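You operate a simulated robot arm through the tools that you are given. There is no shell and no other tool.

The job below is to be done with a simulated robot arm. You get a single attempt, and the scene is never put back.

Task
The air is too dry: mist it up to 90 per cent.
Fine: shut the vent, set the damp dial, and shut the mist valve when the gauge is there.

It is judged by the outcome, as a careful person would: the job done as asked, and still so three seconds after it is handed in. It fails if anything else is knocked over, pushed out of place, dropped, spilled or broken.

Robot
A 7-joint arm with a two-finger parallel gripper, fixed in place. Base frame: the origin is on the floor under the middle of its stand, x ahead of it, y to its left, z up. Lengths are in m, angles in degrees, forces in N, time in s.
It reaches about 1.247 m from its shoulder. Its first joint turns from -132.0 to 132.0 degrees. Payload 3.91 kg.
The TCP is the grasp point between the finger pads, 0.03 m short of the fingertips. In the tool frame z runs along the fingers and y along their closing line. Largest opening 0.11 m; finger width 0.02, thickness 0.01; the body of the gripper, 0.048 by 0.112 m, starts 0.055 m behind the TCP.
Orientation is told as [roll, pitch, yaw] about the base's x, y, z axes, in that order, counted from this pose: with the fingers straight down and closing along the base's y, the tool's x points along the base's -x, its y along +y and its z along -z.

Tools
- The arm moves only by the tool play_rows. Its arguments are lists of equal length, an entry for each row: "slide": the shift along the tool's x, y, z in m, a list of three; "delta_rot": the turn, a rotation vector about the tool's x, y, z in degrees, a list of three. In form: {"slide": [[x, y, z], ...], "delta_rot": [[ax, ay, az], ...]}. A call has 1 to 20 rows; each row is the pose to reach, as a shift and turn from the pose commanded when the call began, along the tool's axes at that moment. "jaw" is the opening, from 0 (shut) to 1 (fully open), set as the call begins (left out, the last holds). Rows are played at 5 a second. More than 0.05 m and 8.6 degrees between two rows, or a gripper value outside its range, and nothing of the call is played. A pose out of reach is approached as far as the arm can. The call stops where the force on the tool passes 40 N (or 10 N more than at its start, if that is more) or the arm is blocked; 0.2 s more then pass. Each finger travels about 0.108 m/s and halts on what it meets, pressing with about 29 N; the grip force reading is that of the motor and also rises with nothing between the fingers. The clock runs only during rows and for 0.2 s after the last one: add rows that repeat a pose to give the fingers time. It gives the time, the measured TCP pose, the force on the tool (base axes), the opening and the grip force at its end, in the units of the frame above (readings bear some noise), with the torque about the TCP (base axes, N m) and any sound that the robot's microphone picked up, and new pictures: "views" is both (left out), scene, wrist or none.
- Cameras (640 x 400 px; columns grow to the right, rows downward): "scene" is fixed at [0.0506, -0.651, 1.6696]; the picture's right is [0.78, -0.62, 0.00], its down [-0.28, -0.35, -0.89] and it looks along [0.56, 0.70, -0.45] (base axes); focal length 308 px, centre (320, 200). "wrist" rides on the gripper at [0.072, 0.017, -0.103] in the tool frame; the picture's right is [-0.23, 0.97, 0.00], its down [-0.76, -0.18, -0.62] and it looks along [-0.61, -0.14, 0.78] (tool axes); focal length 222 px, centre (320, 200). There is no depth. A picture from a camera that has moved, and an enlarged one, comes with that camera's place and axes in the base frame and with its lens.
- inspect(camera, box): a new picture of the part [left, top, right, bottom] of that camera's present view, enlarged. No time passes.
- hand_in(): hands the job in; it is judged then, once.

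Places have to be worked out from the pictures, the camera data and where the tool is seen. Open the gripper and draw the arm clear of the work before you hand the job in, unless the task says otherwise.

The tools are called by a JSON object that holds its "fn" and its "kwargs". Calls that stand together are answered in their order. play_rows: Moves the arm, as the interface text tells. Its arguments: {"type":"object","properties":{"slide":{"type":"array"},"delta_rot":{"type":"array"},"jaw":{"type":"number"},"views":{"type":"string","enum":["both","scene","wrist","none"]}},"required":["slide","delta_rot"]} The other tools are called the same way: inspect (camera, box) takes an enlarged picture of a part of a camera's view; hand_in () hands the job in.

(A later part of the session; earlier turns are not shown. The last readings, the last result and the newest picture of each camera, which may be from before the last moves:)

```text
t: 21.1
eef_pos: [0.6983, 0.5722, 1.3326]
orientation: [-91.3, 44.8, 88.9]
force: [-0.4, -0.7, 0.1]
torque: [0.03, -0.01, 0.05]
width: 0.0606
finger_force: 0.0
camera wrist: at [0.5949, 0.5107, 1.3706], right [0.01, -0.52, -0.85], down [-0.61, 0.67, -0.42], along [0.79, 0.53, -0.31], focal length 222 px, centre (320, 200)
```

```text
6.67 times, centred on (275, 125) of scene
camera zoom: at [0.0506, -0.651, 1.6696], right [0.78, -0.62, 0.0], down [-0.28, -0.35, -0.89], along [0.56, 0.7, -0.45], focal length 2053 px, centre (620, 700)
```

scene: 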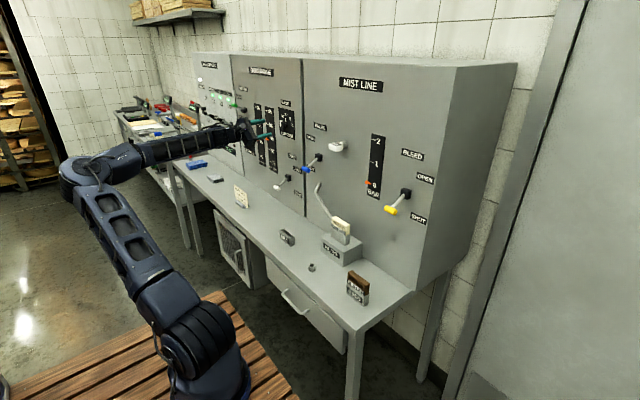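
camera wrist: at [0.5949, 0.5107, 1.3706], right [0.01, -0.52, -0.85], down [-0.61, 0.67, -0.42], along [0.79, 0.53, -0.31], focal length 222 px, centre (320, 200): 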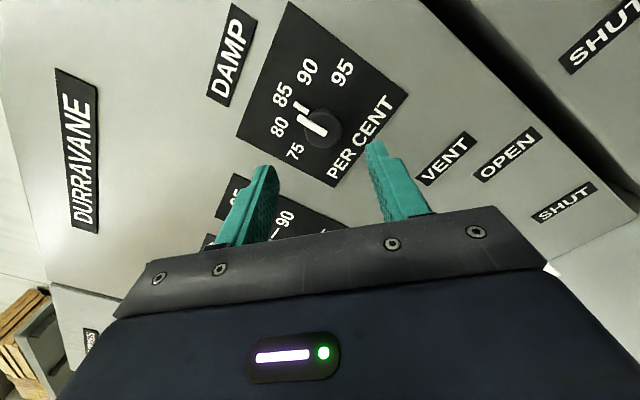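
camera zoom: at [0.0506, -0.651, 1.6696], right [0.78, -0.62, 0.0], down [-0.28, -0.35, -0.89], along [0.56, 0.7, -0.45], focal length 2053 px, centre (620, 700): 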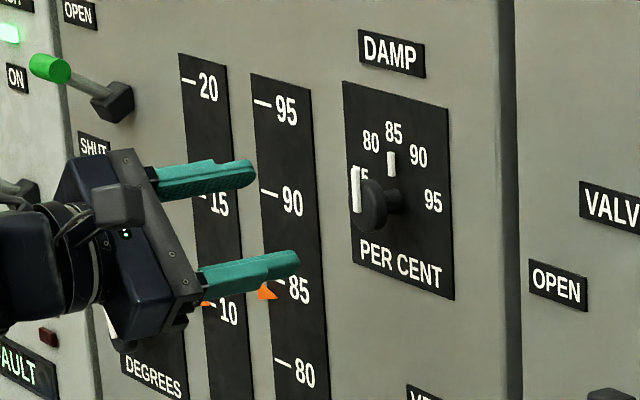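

The knob lines up with the tool axis within about 3 mm. I advance so the fingertips straddle the disc (TCP x≈0.781).

{"fn": "play_rows", "kwargs": {"slide": [[-0.001, 0.003, 0.03], [-0.001, 0.003, 0.055], [-0.001, 0.003, 0.07], [-0.001, 0.003, 0.078], [-0.001, 0.003, 0.083]], "delta_rot": [[0, 0, 0], [0, 0, 0], [0, 0, 0], [0, 0, 0], [0, 0, 0]]}}

{"fn": "inspect", "kwargs": {"camera": "wrist", "box": [220, 80, 420, 240]}}

{"fn": "inspect", "kwargs": {"camera": "scene", "box": [240, 95, 310, 155]}}

```text
t: 22.3
eef_pos: [0.7835, 0.5707, 1.3302]
orientation: [-91.3, 44.8, 88.8]
force: [0.1, 0.9, -0.3]
torque: [0.01, -0.02, -0.04]
width: 0.0606
finger_force: 0.0
camera wrist: at [0.679, 0.508, 1.3682], right [0.01, -0.52, -0.85], down [-0.61, 0.67, -0.42], along [0.79, 0.53, -0.31], focal length 222 px, centre (320, 200)
```

scene: 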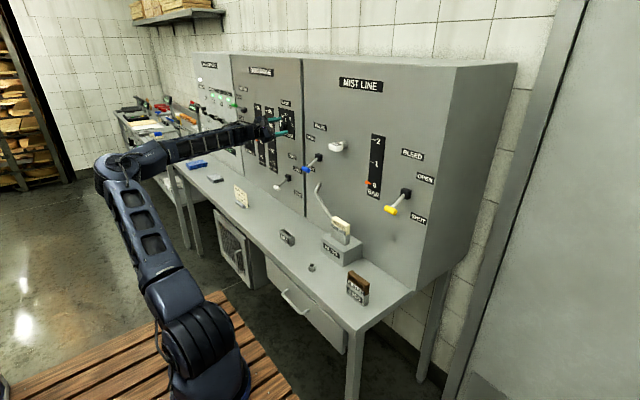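
wrist: 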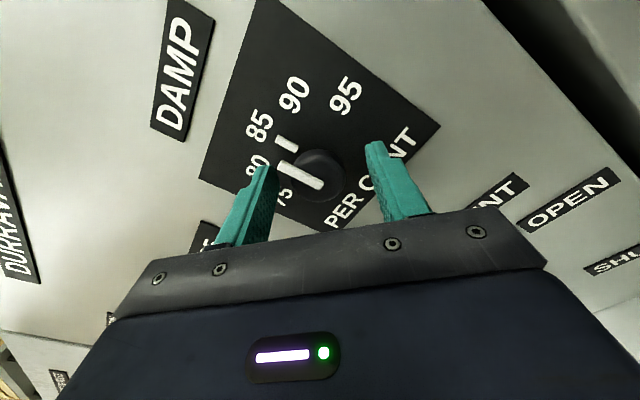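

```text
2.50 times, centred on (320, 160) of wrist
camera zoom: at [0.679, 0.508, 1.3682], right [0.01, -0.52, -0.85], down [-0.61, 0.67, -0.42], along [0.79, 0.53, -0.31], focal length 555 px, centre (320, 300)
```

zoom: 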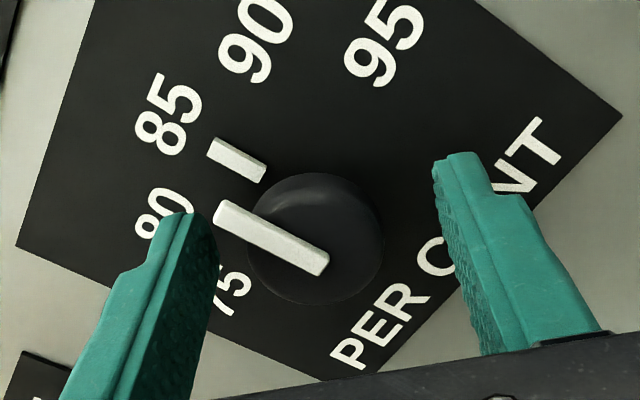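

```text
6.67 times, centred on (275, 125) of scene
camera zoom: at [0.0506, -0.651, 1.6696], right [0.78, -0.62, 0.0], down [-0.28, -0.35, -0.89], along [0.56, 0.7, -0.45], focal length 2053 px, centre (620, 700)
```

zoom: 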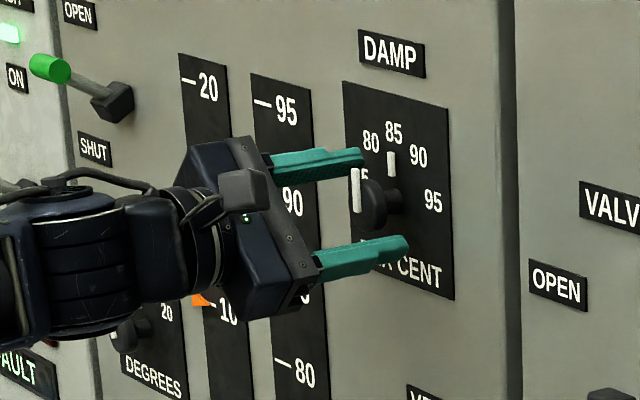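

The fingers straddle the disc, centred within about 1 mm (disc at tip depth). I close the jaws on the knob while holding position.

{"fn": "play_rows", "kwargs": {"slide": [[0, 0, 0], [0, 0, 0], [0, 0, 0]], "delta_rot": [[0, 0, 0], [0, 0, 0], [0, 0, 0]], "jaw": 0.1, "views": "wrist"}}

{"fn": "inspect", "kwargs": {"camera": "wrist", "box": [220, 80, 420, 240]}}

```text
t: 23.3
eef_pos: [0.7807, 0.5714, 1.3317]
orientation: [-91.4, 44.6, 88.9]
force: [4.4, 5.7, 1.9]
torque: [0.01, -0.28, -0.21]
width: 0.0355
finger_force: 45.6
stopped in row 3: the force on the tool passed its limit at 42 N (the readings are from after the stop); the commanded pose is now the measured one
camera wrist: at [0.6787, 0.5093, 1.3695], right [0.01, -0.52, -0.85], down [-0.61, 0.67, -0.42], along [0.79, 0.53, -0.31], focal length 222 px, centre (320, 200)
```

wrist: 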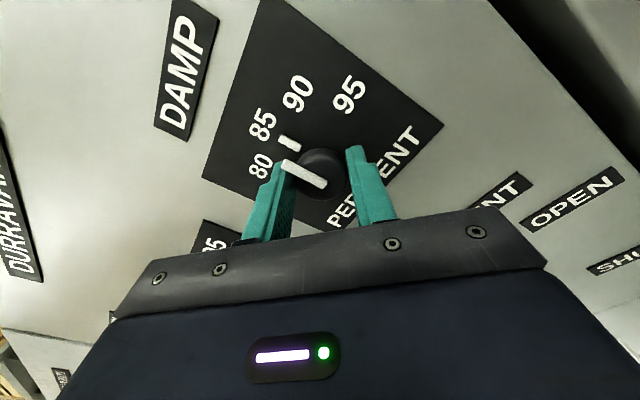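

```text
2.50 times, centred on (320, 160) of wrist
camera zoom: at [0.6787, 0.5093, 1.3695], right [0.01, -0.52, -0.85], down [-0.61, 0.67, -0.42], along [0.79, 0.53, -0.31], focal length 555 px, centre (320, 300)
```

zoom: 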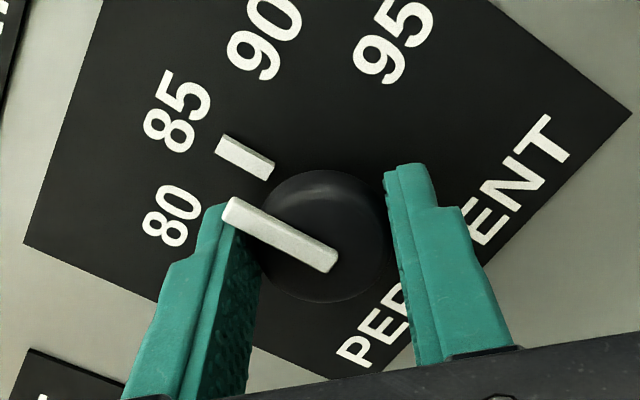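

The knob is gripped at 35.5 mm width. I turn it clockwise (+ about tool z) by 40° toward the 90 mark.

{"fn": "play_rows", "kwargs": {"slide": [[0, 0, 0], [0, 0, 0], [0, 0, 0], [0, 0, 0], [0, 0, 0], [0, 0, 0], [0, 0, 0], [0, 0, 0], [0, 0, 0]], "delta_rot": [[0, 0, 5], [0, 0, 10], [0, 0, 15], [0, 0, 20], [0, 0, 25], [0, 0, 30], [0, 0, 35], [0, 0, 40], [0, 0, 40]]}}

{"fn": "inspect", "kwargs": {"camera": "wrist", "box": [220, 80, 420, 240]}}

{"fn": "inspect", "kwargs": {"camera": "scene", "box": [254, 95, 314, 155]}}

```text
t: 24.7
eef_pos: [0.7831, 0.5691, 1.3304]
orientation: [-90.8, 15.0, 89.5]
force: [5.0, 2.0, 0.3]
torque: [-0.04, -0.08, 0.44]
width: 0.0355
finger_force: 45.1
stopped in row 7: the force on the tool passed its limit at 43 N (the readings are from after the stop); the commanded pose is now the measured one
camera wrist: at [0.6791, 0.4975, 1.3313], right [0.01, -0.03, -1.0], down [-0.62, 0.78, -0.03], along [0.79, 0.62, -0.01], focal length 222 px, centre (320, 200)
```

scene: 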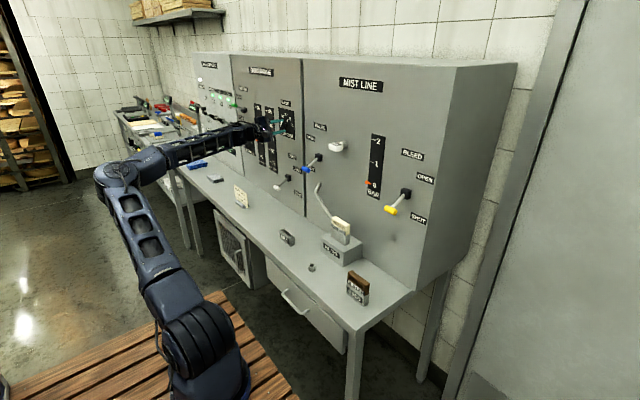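
wrist: 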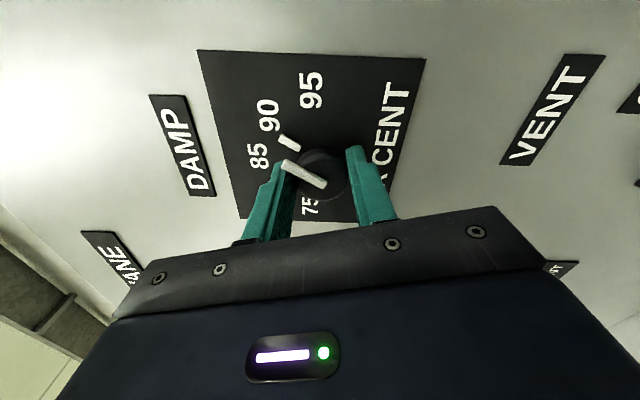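

```text
2.50 times, centred on (320, 160) of wrist
camera zoom: at [0.6791, 0.4975, 1.3313], right [0.01, -0.03, -1.0], down [-0.62, 0.78, -0.03], along [0.79, 0.62, -0.01], focal length 555 px, centre (320, 300)
```

zoom: 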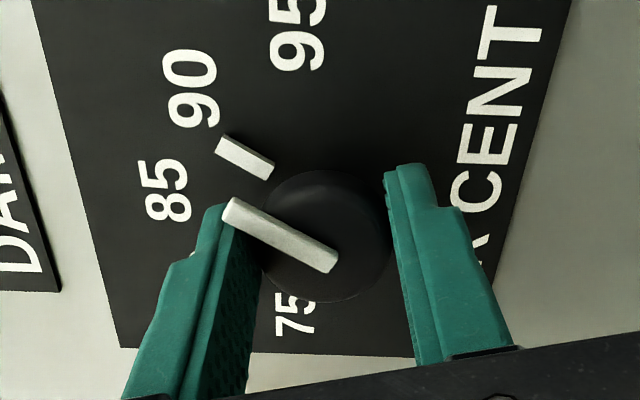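

```text
6.67 times, centred on (284, 125) of scene
camera zoom: at [0.0506, -0.651, 1.6696], right [0.78, -0.62, 0.0], down [-0.28, -0.35, -0.89], along [0.56, 0.7, -0.45], focal length 2053 px, centre (560, 700)
```

zoom: 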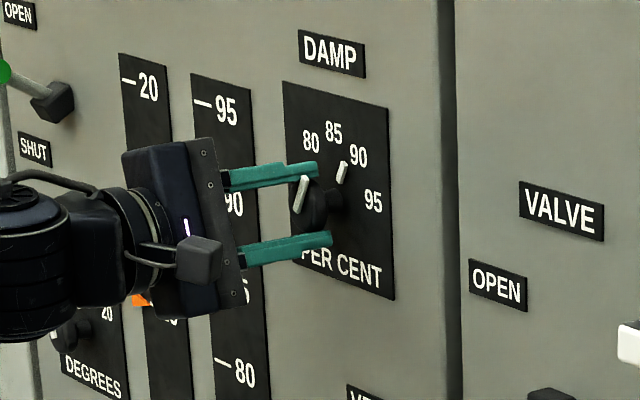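

The small white tick turns with the knob and is the real pointer; it has moved ~30° and is short of 90. I turn about 10.5° more.

{"fn": "play_rows", "kwargs": {"slide": [[0, 0, 0], [0, 0, 0], [0, 0, 0], [0, 0, 0]], "delta_rot": [[0, 0, 3.5], [0, 0, 7], [0, 0, 10.5], [0, 0, 10.5]]}}

{"fn": "inspect", "kwargs": {"camera": "wrist", "box": [220, 80, 420, 240]}}

{"fn": "inspect", "kwargs": {"camera": "scene", "box": [274, 100, 304, 140]}}

```text
t: 25.7
eef_pos: [0.7822, 0.5704, 1.3297]
orientation: [-90.8, 4.4, 89.6]
force: [-3.3, -2.6, -13.5]
torque: [-0.06, 0.31, -0.54]
width: 0.0354
finger_force: 44.3
camera wrist: at [0.6792, 0.4982, 1.3169], right [0.01, 0.15, -0.99], down [-0.62, 0.78, 0.11], along [0.78, 0.61, 0.1], focal length 222 px, centre (320, 200)
```

scene: 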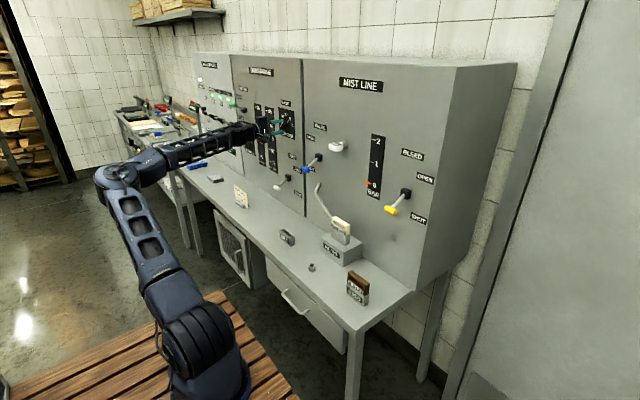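
wrist: 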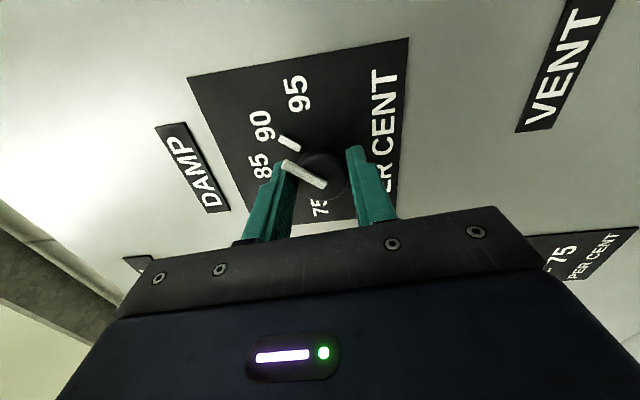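

```text
2.50 times, centred on (320, 160) of wrist
camera zoom: at [0.6792, 0.4982, 1.3169], right [0.01, 0.15, -0.99], down [-0.62, 0.78, 0.11], along [0.78, 0.61, 0.1], focal length 555 px, centre (320, 300)
```

zoom: 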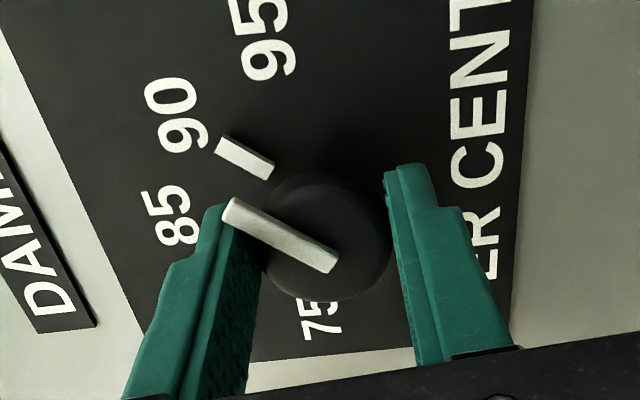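

```text
10.00 times, centred on (289, 120) of scene
camera zoom: at [0.0506, -0.651, 1.6696], right [0.78, -0.62, 0.0], down [-0.28, -0.35, -0.89], along [0.56, 0.7, -0.45], focal length 3079 px, centre (630, 1000)
```

zoom: 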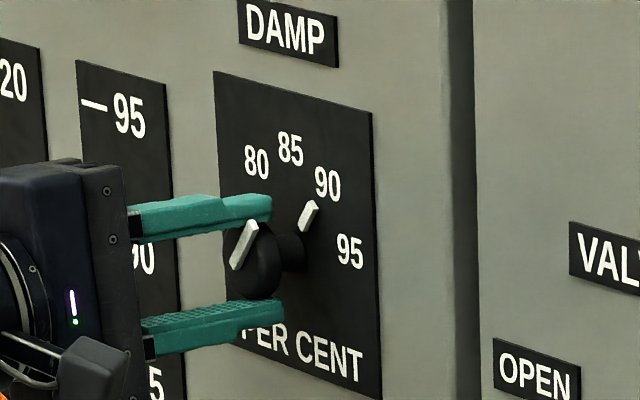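

The pointer now lies straight at 90 (40° turned) with almost no torque about the knob axis. I release the knob by opening the jaws.

{"fn": "play_rows", "kwargs": {"slide": [[0, 0, 0], [0, 0, 0]], "delta_rot": [[0, 0, 0], [0, 0, 0]], "jaw": 0.55, "views": "wrist"}}

{"fn": "inspect", "kwargs": {"camera": "wrist", "box": [220, 80, 420, 240]}}

{"fn": "inspect", "kwargs": {"camera": "scene", "box": [274, 100, 304, 140]}}

```text
t: 26.3
eef_pos: [0.7833, 0.5706, 1.3313]
orientation: [-90.9, 4.5, 89.6]
force: [0.3, -0.3, 0.5]
torque: [-0.02, 0.04, 0.01]
width: 0.0604
finger_force: 0.1
camera wrist: at [0.679, 0.4981, 1.318], right [0.02, 0.15, -0.99], down [-0.62, 0.78, 0.11], along [0.78, 0.61, 0.11], focal length 222 px, centre (320, 200)
```

wrist: 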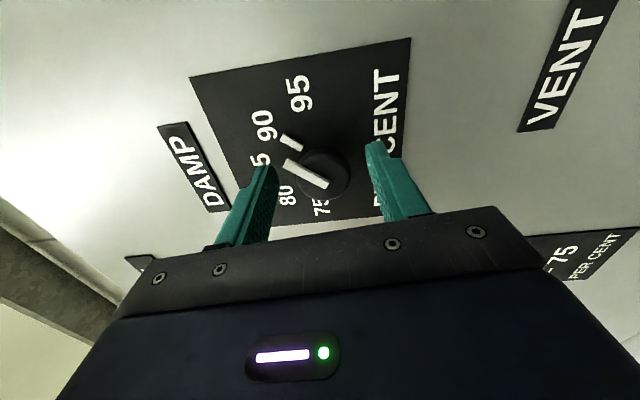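

```text
2.50 times, centred on (320, 160) of wrist
camera zoom: at [0.679, 0.4981, 1.318], right [0.02, 0.15, -0.99], down [-0.62, 0.78, 0.11], along [0.78, 0.61, 0.11], focal length 555 px, centre (320, 300)
```

zoom: 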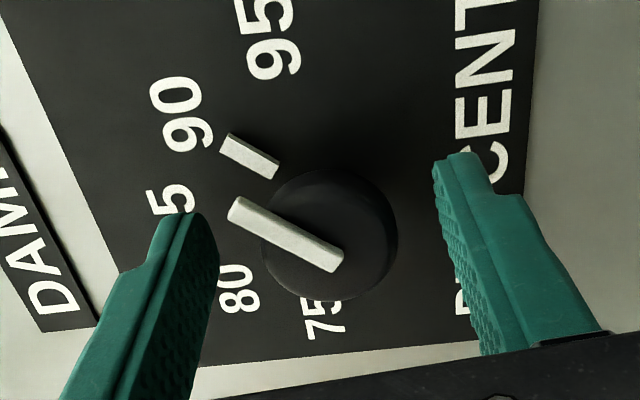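

```text
10.00 times, centred on (289, 120) of scene
camera zoom: at [0.0506, -0.651, 1.6696], right [0.78, -0.62, 0.0], down [-0.28, -0.35, -0.89], along [0.56, 0.7, -0.45], focal length 3079 px, centre (630, 1000)
```

zoom: 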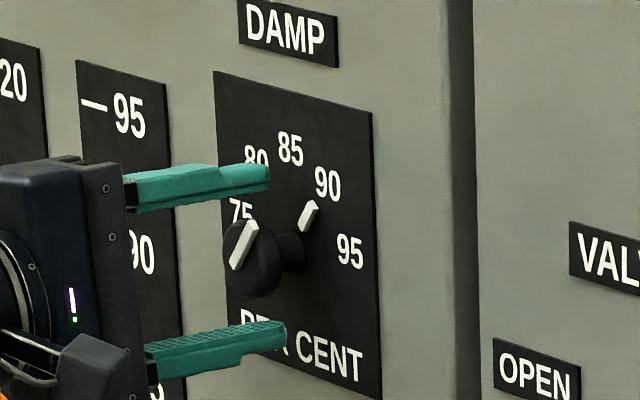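

The dial stays at 90 after release. I back straight out 0.13 m and check the dial and gauge.

{"fn": "play_rows", "kwargs": {"slide": [[0, 0, -0.03], [0, 0, -0.065], [0, 0, -0.1], [0, 0, -0.13]], "delta_rot": [[0, 0, 0], [0, 0, 0], [0, 0, 2], [0, 0, 4.5]]}}

{"fn": "inspect", "kwargs": {"camera": "scene", "box": [240, 95, 310, 165]}}

{"fn": "inspect", "kwargs": {"camera": "wrist", "box": [180, 40, 460, 240]}}

```text
t: 27.3
eef_pos: [0.6516, 0.5721, 1.3306]
orientation: [-90.7, 0.0, 89.8]
force: [0.6, 0.2, -0.1]
torque: [-0.01, -0.01, 0.02]
width: 0.0606
finger_force: 0.0
camera wrist: at [0.5487, 0.5006, 1.3113], right [0.02, 0.23, -0.97], down [-0.62, 0.77, 0.17], along [0.78, 0.6, 0.15], focal length 222 px, centre (320, 200)
```

scene: 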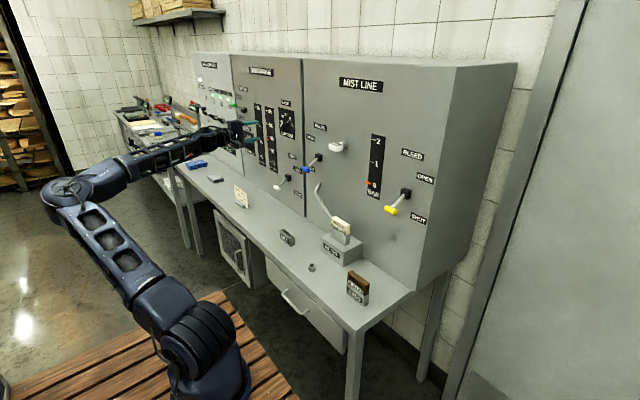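
wrist: 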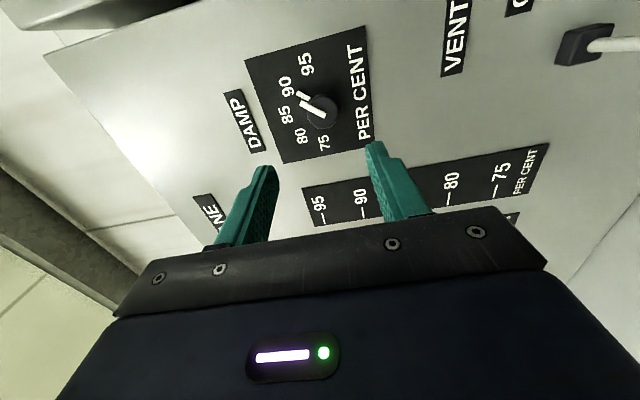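

```text
5.71 times, centred on (275, 130) of scene
camera zoom: at [0.0506, -0.651, 1.6696], right [0.78, -0.62, 0.0], down [-0.28, -0.35, -0.89], along [0.56, 0.7, -0.45], focal length 1759 px, centre (577, 600)
```

zoom: 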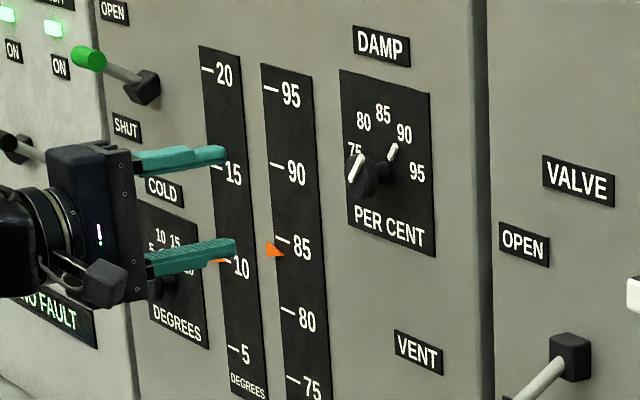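

```text
2.00 times, centred on (320, 140) of wrist
camera zoom: at [0.5487, 0.5006, 1.3113], right [0.02, 0.23, -0.97], down [-0.62, 0.77, 0.17], along [0.78, 0.6, 0.15], focal length 444 px, centre (320, 320)
```

zoom: 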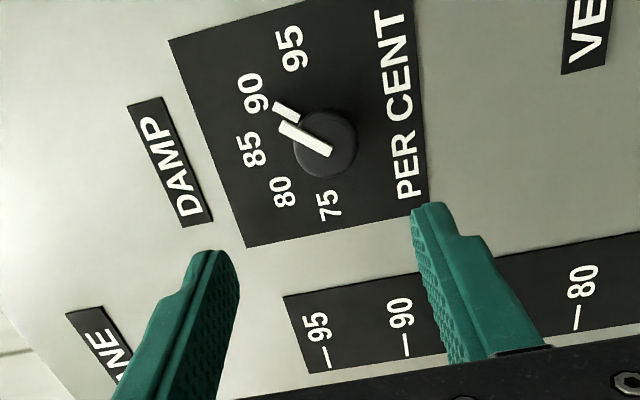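

Dial set at 90, gauge still about 84.7. Next the mist valve: I open the jaws to 80 mm and move to a stand-off in front of the blue handle, so the fingers can straddle it above and below.

{"fn": "play_rows", "kwargs": {"slide": [[0.035, 0.015, -0.01], [0.07, 0.032, -0.02], [0.105, 0.05, -0.03], [0.14, 0.068, -0.03], [0.175, 0.085, -0.03], [0.21, 0.103, -0.03], [0.247, 0.12, -0.03], [0.247, 0.12, -0.03]], "delta_rot": [[0, 0, 0], [0, 0, 0], [0, 0, 0], [0, 0, 0], [0, 0, 0], [0, 0, 0], [0, 0, 0], [0, 0, 0]], "jaw": 0.73}}

{"fn": "inspect", "kwargs": {"camera": "scene", "box": [230, 95, 350, 215]}}

{"fn": "inspect", "kwargs": {"camera": "wrist", "box": [200, 20, 480, 240]}}

```text
t: 29.1
eef_pos: [0.6228, 0.3215, 1.2085]
orientation: [-90.9, -0.1, 89.7]
force: [0.2, -0.1, 0.4]
torque: [-0.02, -0.02, 0.02]
width: 0.0805
finger_force: 0.1
camera wrist: at [0.5201, 0.2507, 1.1896], right [0.02, 0.23, -0.97], down [-0.62, 0.76, 0.17], along [0.78, 0.6, 0.15], focal length 222 px, centre (320, 200)
```

scene: 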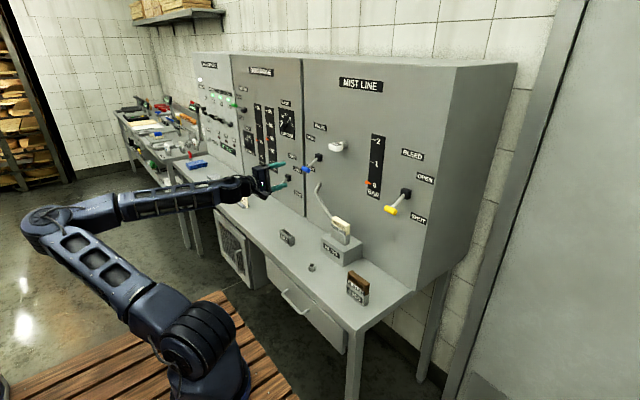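
wrist: 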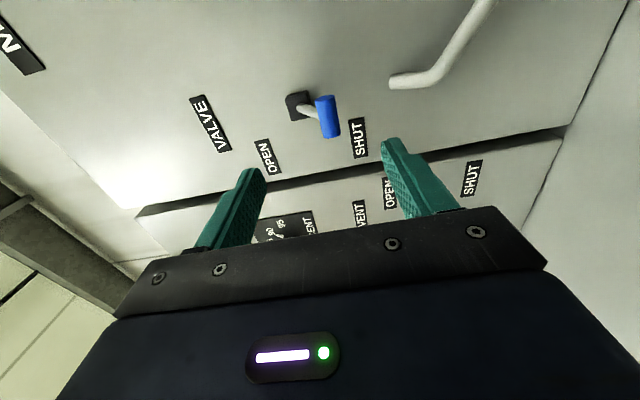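

```text
3.33 times, centred on (290, 155) of scene
camera zoom: at [0.0506, -0.651, 1.6696], right [0.78, -0.62, 0.0], down [-0.28, -0.35, -0.89], along [0.56, 0.7, -0.45], focal length 1026 px, centre (420, 350)
```

zoom: 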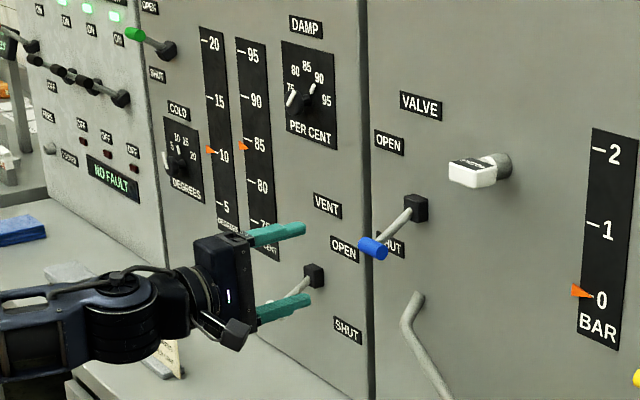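

```text
1.82 times, centred on (340, 130) of wrist
camera zoom: at [0.5201, 0.2507, 1.1896], right [0.02, 0.23, -0.97], down [-0.62, 0.76, 0.17], along [0.78, 0.6, 0.15], focal length 404 px, centre (284, 327)
```

zoom: 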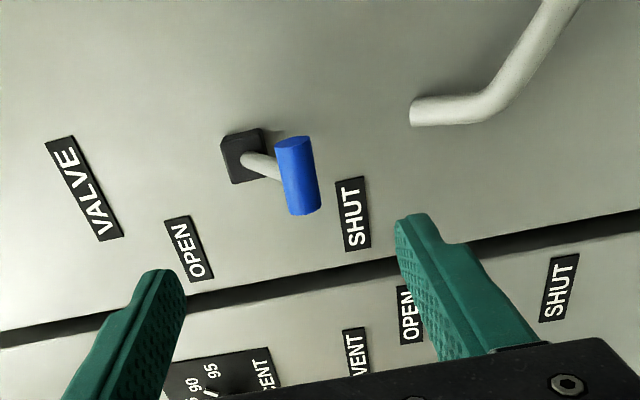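

The handle (≈[0.756, 0.325, 1.202]) lies between the two open fingers. I advance straight in so the fingertips reach just past it.

{"fn": "play_rows", "kwargs": {"slide": [[-0.002, 0, 0.03], [-0.003, 0, 0.06], [-0.003, 0, 0.09], [-0.003, 0, 0.11], [-0.003, 0, 0.122]], "delta_rot": [[0, 0, 0], [0, 0, 0], [0, 0, 0], [0, 0, 0], [0, 0, 0]]}}

{"fn": "inspect", "kwargs": {"camera": "scene", "box": [230, 95, 350, 215]}}

{"fn": "inspect", "kwargs": {"camera": "wrist", "box": [200, 20, 480, 240]}}

```text
t: 30.3
eef_pos: [0.7454, 0.3267, 1.2102]
orientation: [-90.8, 0.0, 89.8]
force: [-0.5, -0.2, 0.1]
torque: [0.0, -0.01, -0.02]
width: 0.0804
finger_force: 0.1
camera wrist: at [0.6419, 0.2555, 1.1915], right [0.02, 0.23, -0.97], down [-0.62, 0.76, 0.17], along [0.78, 0.6, 0.15], focal length 222 px, centre (320, 200)
```

scene: 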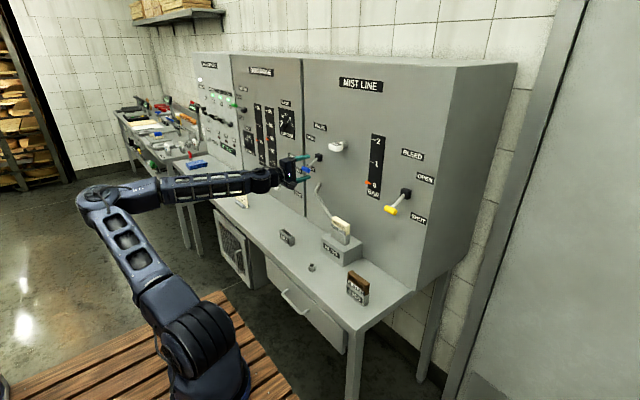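
wrist: 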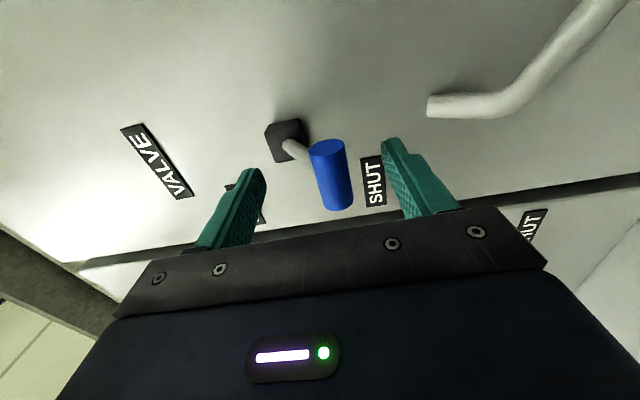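

```text
3.33 times, centred on (290, 155) of scene
camera zoom: at [0.0506, -0.651, 1.6696], right [0.78, -0.62, 0.0], down [-0.28, -0.35, -0.89], along [0.56, 0.7, -0.45], focal length 1026 px, centre (420, 350)
```

zoom: 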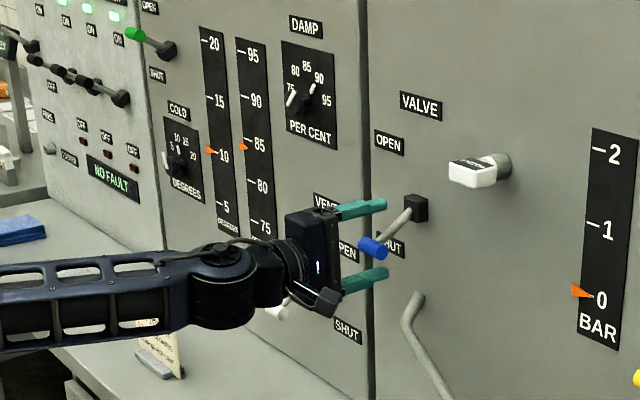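

```text
1.82 times, centred on (340, 130) of wrist
camera zoom: at [0.6419, 0.2555, 1.1915], right [0.02, 0.23, -0.97], down [-0.62, 0.76, 0.17], along [0.78, 0.6, 0.15], focal length 404 px, centre (284, 327)
```

zoom: 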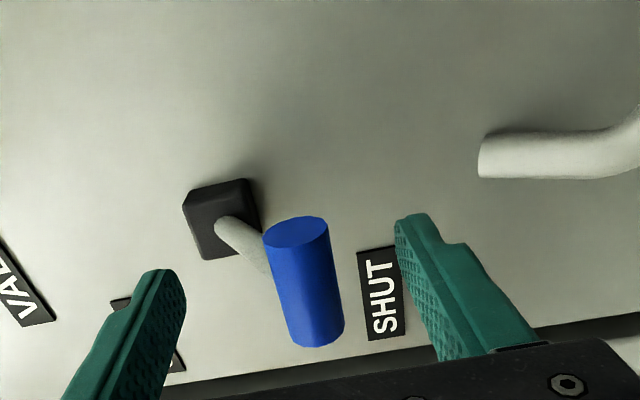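

The handle sits between the fingers, and the damp gauge stays visible in the scene view. I lift the handle with the lower finger to open the mist valve.

{"fn": "play_rows", "kwargs": {"slide": [[0, -0.012, 0], [0, -0.024, 0], [0, -0.036, 0], [0, -0.048, 0], [0, -0.06, 0], [0, -0.07, 0], [0, -0.078, 0], [0, -0.084, 0], [0, -0.089, 0], [0, -0.093, 0]], "delta_rot": [[0, 0, 0], [0, 0, 0], [0, 0, 0], [0, 0, 0], [0, 0, 0], [0, 0, 0], [0, 0, 0], [0, 0, 0], [0, 0, 0], [0, 0, 0]]}}

{"fn": "inspect", "kwargs": {"camera": "scene", "box": [230, 95, 350, 215]}}

{"fn": "inspect", "kwargs": {"camera": "scene", "box": [335, 110, 435, 230]}}

```text
t: 32.5
eef_pos: [0.7443, 0.3265, 1.3028]
orientation: [-90.6, 0.0, 89.6]
force: [-2.2, -2.6, -15.4]
torque: [-0.14, 0.56, -0.11]
width: 0.0877
finger_force: 7.5
camera wrist: at [0.6404, 0.2558, 1.2838], right [0.01, 0.23, -0.97], down [-0.62, 0.77, 0.17], along [0.78, 0.6, 0.15], focal length 222 px, centre (320, 200)
```

scene: 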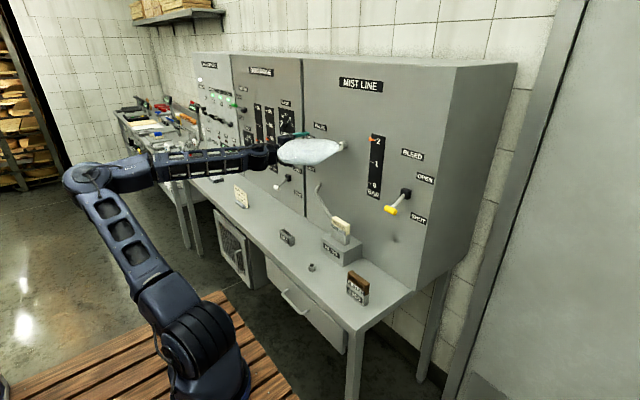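
wrist: 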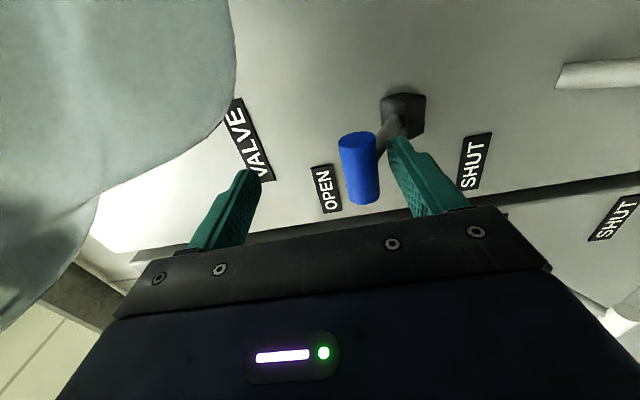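

```text
3.33 times, centred on (290, 155) of scene
camera zoom: at [0.0506, -0.651, 1.6696], right [0.78, -0.62, 0.0], down [-0.28, -0.35, -0.89], along [0.56, 0.7, -0.45], focal length 1026 px, centre (420, 350)
```

zoom: 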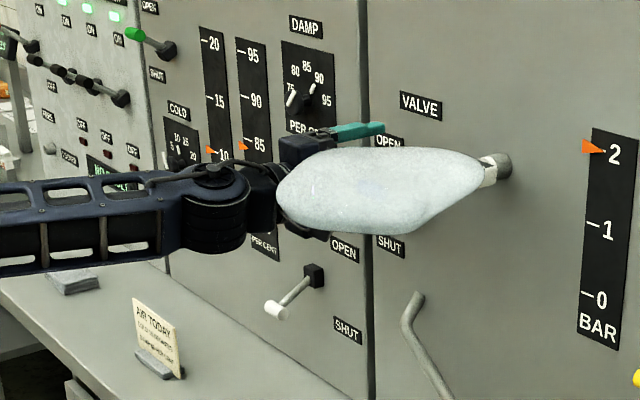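

```text
3.33 times, centred on (385, 170) of scene
camera zoom: at [0.0506, -0.651, 1.6696], right [0.78, -0.62, 0.0], down [-0.28, -0.35, -0.89], along [0.56, 0.7, -0.45], focal length 1026 px, centre (103, 300)
```

zoom: 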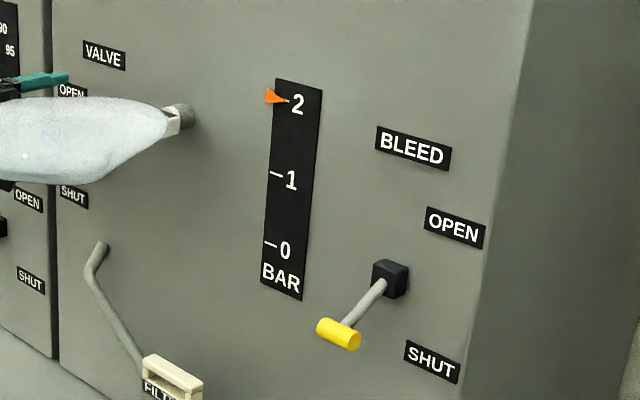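

The valve is OPEN: pressure rose to 2 bar and mist sprays from the nozzle. I relax the fingers off the handle (still straddling it) and wait a second, watching the damp gauge.

{"fn": "play_rows", "kwargs": {"slide": [[0, 0.012, 0], [0, 0.024, 0], [0, 0.034, 0], [0, 0.034, 0], [0, 0.034, 0]], "delta_rot": [[0, 0, 0], [0, 0, 0], [0, 0, 0], [0, 0, 0], [0, 0, 0]]}}

{"fn": "inspect", "kwargs": {"camera": "scene", "box": [245, 95, 305, 155]}}

```text
t: 33.7
eef_pos: [0.7452, 0.3265, 1.2698]
orientation: [-90.8, -0.1, 89.7]
force: [-0.8, 0.3, -0.1]
torque: [-0.01, 0.02, 0.0]
width: 0.0804
finger_force: 0.1
camera wrist: at [0.6413, 0.2559, 1.2508], right [0.02, 0.23, -0.97], down [-0.62, 0.76, 0.17], along [0.78, 0.6, 0.15], focal length 222 px, centre (320, 200)
```

scene: 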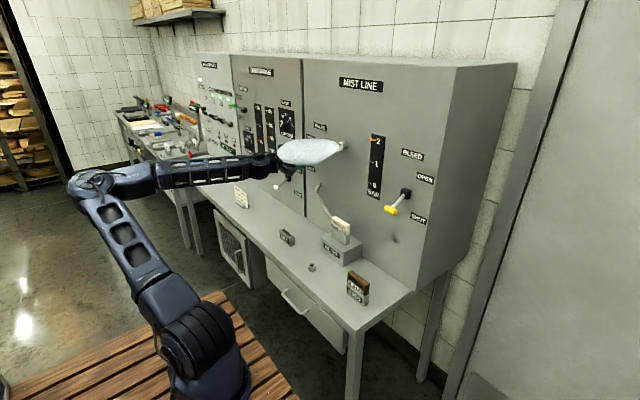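
wrist: 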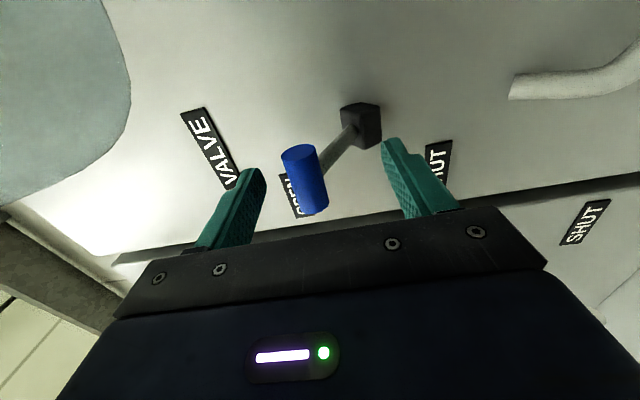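

```text
6.67 times, centred on (275, 125) of scene
camera zoom: at [0.0506, -0.651, 1.6696], right [0.78, -0.62, 0.0], down [-0.28, -0.35, -0.89], along [0.56, 0.7, -0.45], focal length 2053 px, centre (620, 700)
```

zoom: 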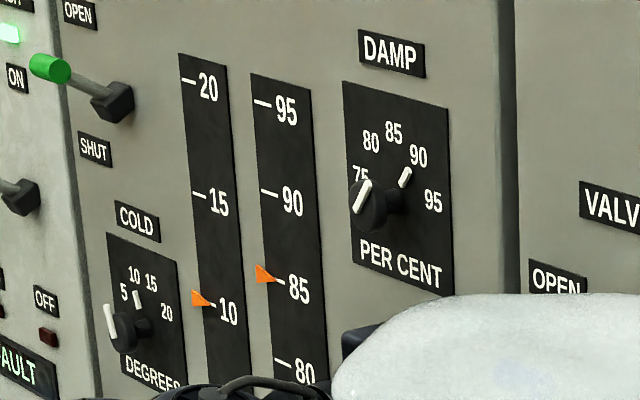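

The gauge arrow is now right about at 85 and has started to climb. I wait about 1.2 s more and read again to learn the rate.

{"fn": "play_rows", "kwargs": {"slide": [[0, 0, 0], [0, 0, 0], [0, 0, 0], [0, 0, 0], [0, 0, 0]], "delta_rot": [[0, 0, 0], [0, 0, 0], [0, 0, 0], [0, 0, 0], [0, 0, 0]], "views": "scene"}}

{"fn": "inspect", "kwargs": {"camera": "scene", "box": [245, 95, 305, 155]}}

{"fn": "inspect", "kwargs": {"camera": "scene", "box": [258, 115, 278, 145]}}

```text
t: 34.9
eef_pos: [0.7445, 0.3276, 1.2693]
orientation: [-90.8, 0.0, 89.6]
force: [0.3, 1.3, -0.2]
torque: [0.0, 0.0, -0.01]
width: 0.0802
finger_force: 0.0
```

scene: 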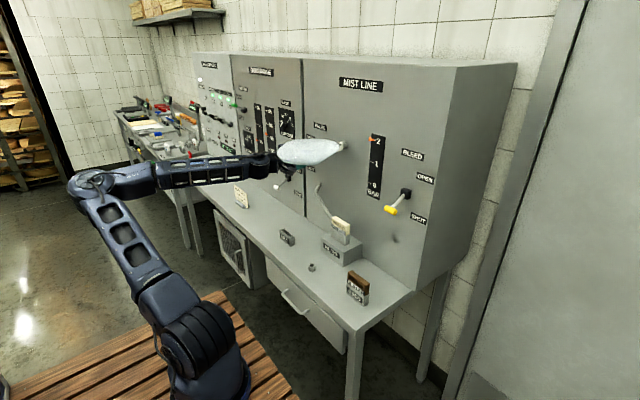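

```text
6.67 times, centred on (275, 125) of scene
camera zoom: at [0.0506, -0.651, 1.6696], right [0.78, -0.62, 0.0], down [-0.28, -0.35, -0.89], along [0.56, 0.7, -0.45], focal length 2053 px, centre (620, 700)
```

zoom: 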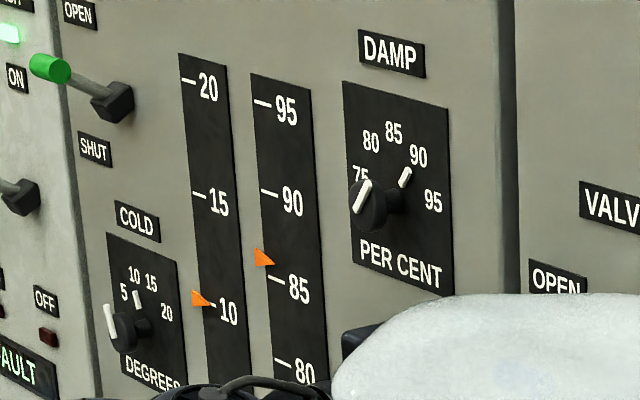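

```text
13.33 times, centred on (268, 130) of scene
camera zoom: at [0.0506, -0.651, 1.6696], right [0.78, -0.62, 0.0], down [-0.28, -0.35, -0.89], along [0.56, 0.7, -0.45], focal length 4105 px, centre (1013, 1133)
```

zoom: 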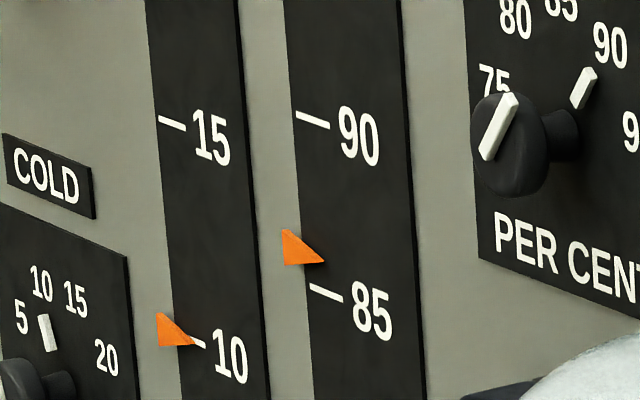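

Reading: about 85.9 per cent, rising ≈0.73 per cent per second. I wait about 3 s more, then read again before preparing to shut.

{"fn": "play_rows", "kwargs": {"slide": [[0, 0, 0], [0, 0, 0], [0, 0, 0], [0, 0, 0], [0, 0, 0], [0, 0, 0], [0, 0, 0], [0, 0, 0], [0, 0, 0], [0, 0, 0], [0, 0, 0], [0, 0, 0], [0, 0, 0], [0, 0, 0]], "delta_rot": [[0, 0, 0], [0, 0, 0], [0, 0, 0], [0, 0, 0], [0, 0, 0], [0, 0, 0], [0, 0, 0], [0, 0, 0], [0, 0, 0], [0, 0, 0], [0, 0, 0], [0, 0, 0], [0, 0, 0], [0, 0, 0]]}}

{"fn": "inspect", "kwargs": {"camera": "scene", "box": [258, 115, 278, 145]}}

{"fn": "inspect", "kwargs": {"camera": "scene", "box": [230, 95, 350, 215]}}

```text
t: 37.9
eef_pos: [0.7436, 0.3267, 1.2696]
orientation: [-90.8, 0.0, 89.7]
force: [-0.4, -0.1, -0.2]
torque: [-0.02, 0.04, 0.01]
width: 0.0804
finger_force: 0.1
camera wrist: at [0.6413, 0.2559, 1.2508], right [0.02, 0.23, -0.97], down [-0.62, 0.76, 0.17], along [0.78, 0.6, 0.15], focal length 222 px, centre (320, 200)
```

scene: 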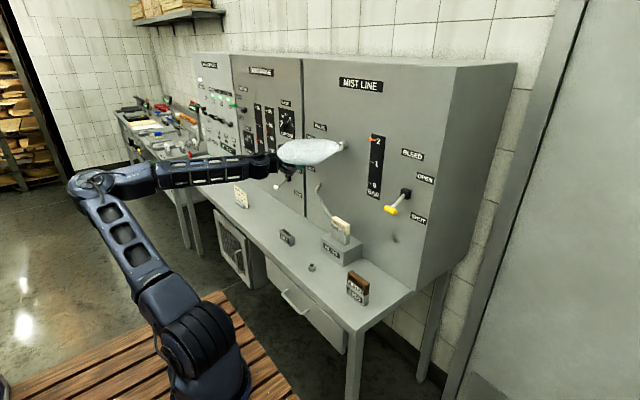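
wrist: 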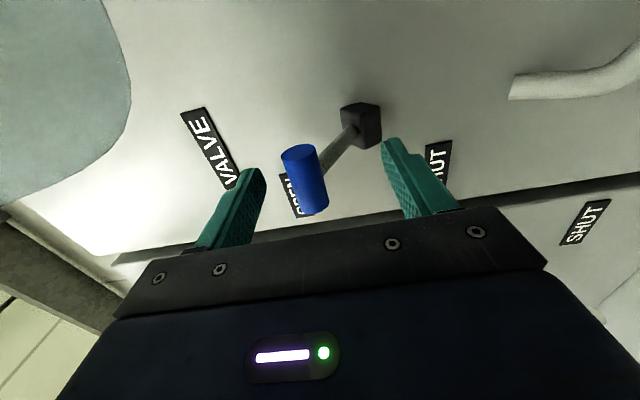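

```text
13.33 times, centred on (268, 130) of scene
camera zoom: at [0.0506, -0.651, 1.6696], right [0.78, -0.62, 0.0], down [-0.28, -0.35, -0.89], along [0.56, 0.7, -0.45], focal length 4105 px, centre (1013, 1133)
```

zoom: 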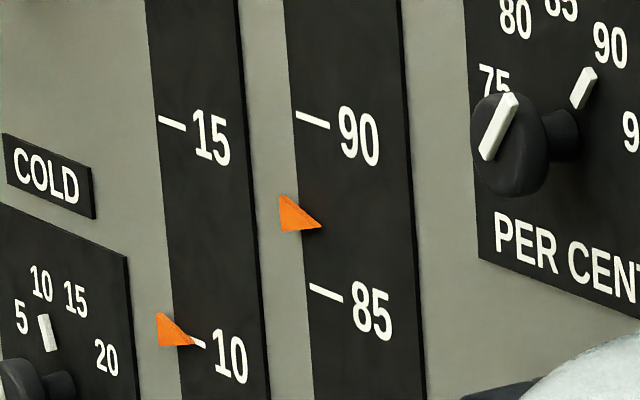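

```text
3.33 times, centred on (290, 155) of scene
camera zoom: at [0.0506, -0.651, 1.6696], right [0.78, -0.62, 0.0], down [-0.28, -0.35, -0.89], along [0.56, 0.7, -0.45], focal length 1026 px, centre (420, 350)
```

zoom: 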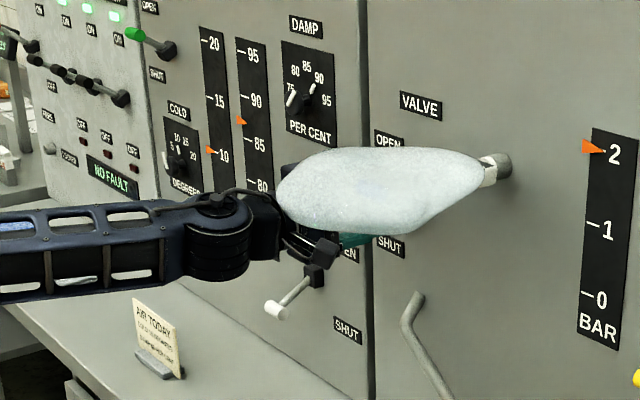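

About 86.9 now, rising more slowly (~0.35 per cent per second). I keep waiting ~3 s and re-read.

{"fn": "play_rows", "kwargs": {"slide": [[0, 0, 0], [0, 0, 0], [0, 0, 0], [0, 0, 0], [0, 0, 0], [0, 0, 0], [0, 0, 0], [0, 0, 0], [0, 0, 0], [0, 0, 0], [0, 0, 0], [0, 0, 0], [0, 0, 0], [0, 0, 0]], "delta_rot": [[0, 0, 0], [0, 0, 0], [0, 0, 0], [0, 0, 0], [0, 0, 0], [0, 0, 0], [0, 0, 0], [0, 0, 0], [0, 0, 0], [0, 0, 0], [0, 0, 0], [0, 0, 0], [0, 0, 0], [0, 0, 0]], "views": "scene"}}

{"fn": "inspect", "kwargs": {"camera": "scene", "box": [258, 115, 278, 145]}}

{"fn": "inspect", "kwargs": {"camera": "scene", "box": [180, 75, 280, 175]}}

```text
t: 40.9
eef_pos: [0.7454, 0.3264, 1.2696]
orientation: [-90.8, 0.0, 89.7]
force: [0.3, -0.7, 0.2]
torque: [0.01, 0.0, -0.02]
width: 0.0801
finger_force: 0.0
```

scene: 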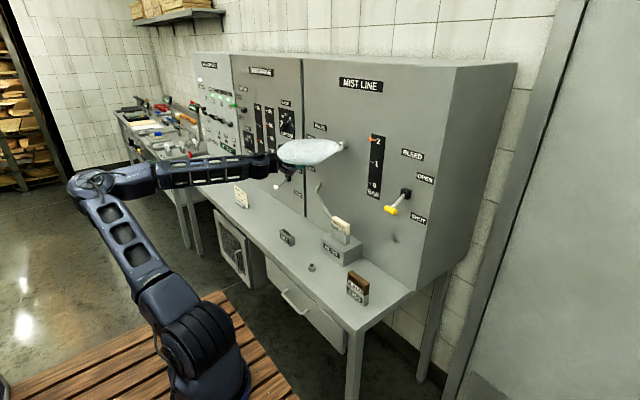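

```text
13.33 times, centred on (268, 130) of scene
camera zoom: at [0.0506, -0.651, 1.6696], right [0.78, -0.62, 0.0], down [-0.28, -0.35, -0.89], along [0.56, 0.7, -0.45], focal length 4105 px, centre (1013, 1133)
```

zoom: 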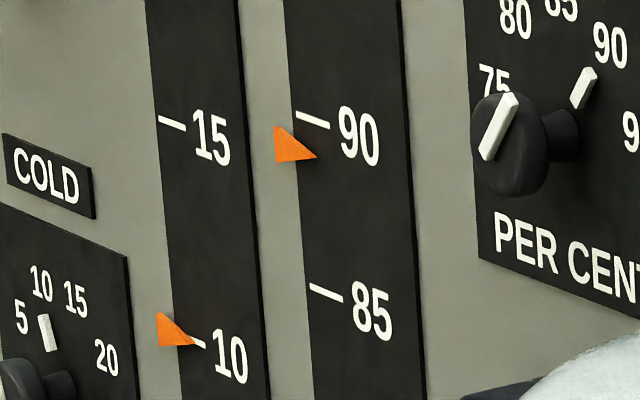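

```text
4.00 times, centred on (230, 125) of scene
camera zoom: at [0.0506, -0.651, 1.6696], right [0.78, -0.62, 0.0], down [-0.28, -0.35, -0.89], along [0.56, 0.7, -0.45], focal length 1232 px, centre (680, 500)
```

zoom: 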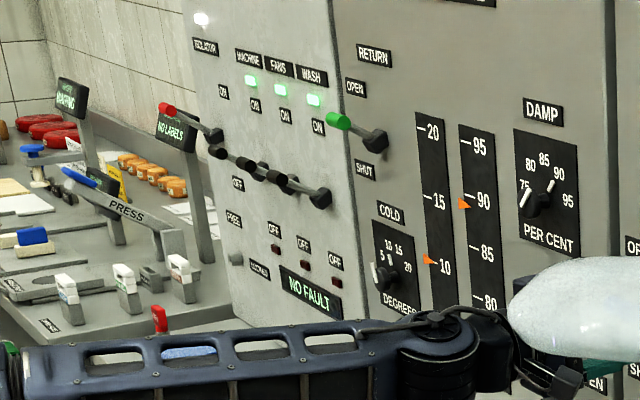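

Now about 89.0 and rising ~0.5–0.7 per cent per second; the shutting stroke itself takes about a second, so I start it now: one short hold and then press the handle down with the upper finger to SHUT.

{"fn": "play_rows", "kwargs": {"slide": [[0, 0, 0], [0, 0.022, 0], [0, 0.044, 0], [0, 0.064, 0], [0, 0.08, 0], [0, 0.089, 0], [0, 0.0935, 0], [0, 0.0935, 0]], "delta_rot": [[0, 0, 0], [0, 0, 0], [0, 0, 0], [0, 0, 0], [0, 0, 0], [0, 0, 0], [0, 0, 0], [0, 0, 0]]}}

{"fn": "inspect", "kwargs": {"camera": "scene", "box": [258, 115, 278, 145]}}

{"fn": "inspect", "kwargs": {"camera": "scene", "box": [270, 100, 400, 220]}}

```text
t: 42.7
eef_pos: [0.7434, 0.3253, 1.1769]
orientation: [-90.8, -0.1, 89.7]
force: [-1.7, -1.8, 12.5]
torque: [0.09, -0.51, -0.13]
width: 0.0867
finger_force: 6.5
camera wrist: at [0.6415, 0.2548, 1.1577], right [0.02, 0.23, -0.97], down [-0.62, 0.76, 0.17], along [0.78, 0.6, 0.15], focal length 222 px, centre (320, 200)
```

scene: 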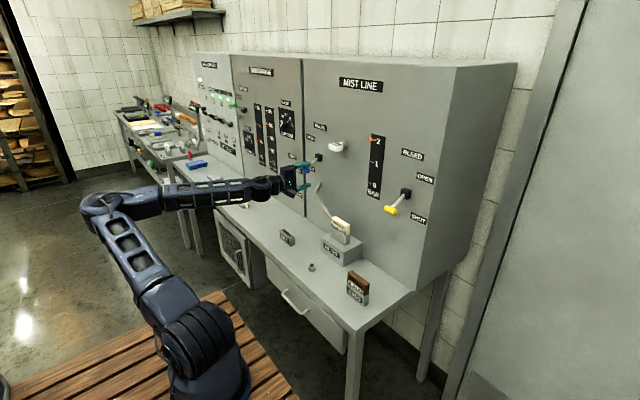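
wrist: 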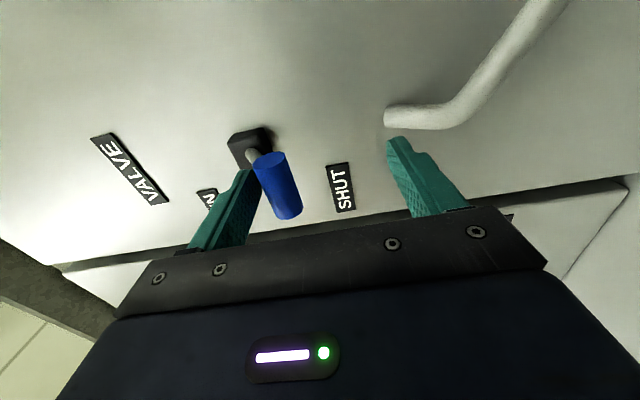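

```text
13.33 times, centred on (268, 130) of scene
camera zoom: at [0.0506, -0.651, 1.6696], right [0.78, -0.62, 0.0], down [-0.28, -0.35, -0.89], along [0.56, 0.7, -0.45], focal length 4105 px, centre (1013, 1133)
```

zoom: 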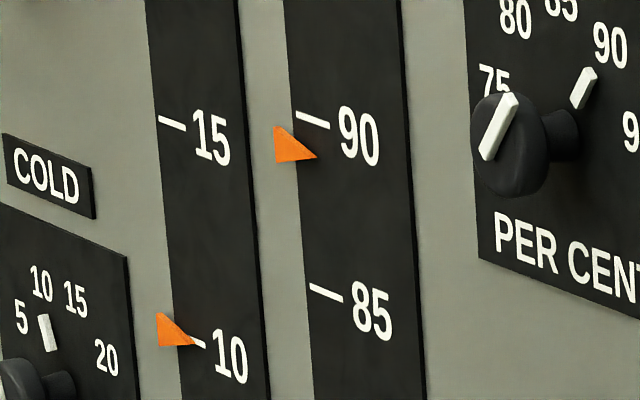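

```text
3.33 times, centred on (335, 160) of scene
camera zoom: at [0.0506, -0.651, 1.6696], right [0.78, -0.62, 0.0], down [-0.28, -0.35, -0.89], along [0.56, 0.7, -0.45], focal length 1026 px, centre (270, 333)
```

zoom: 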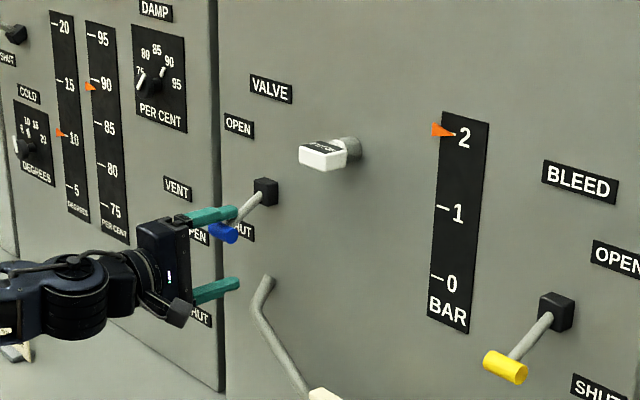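

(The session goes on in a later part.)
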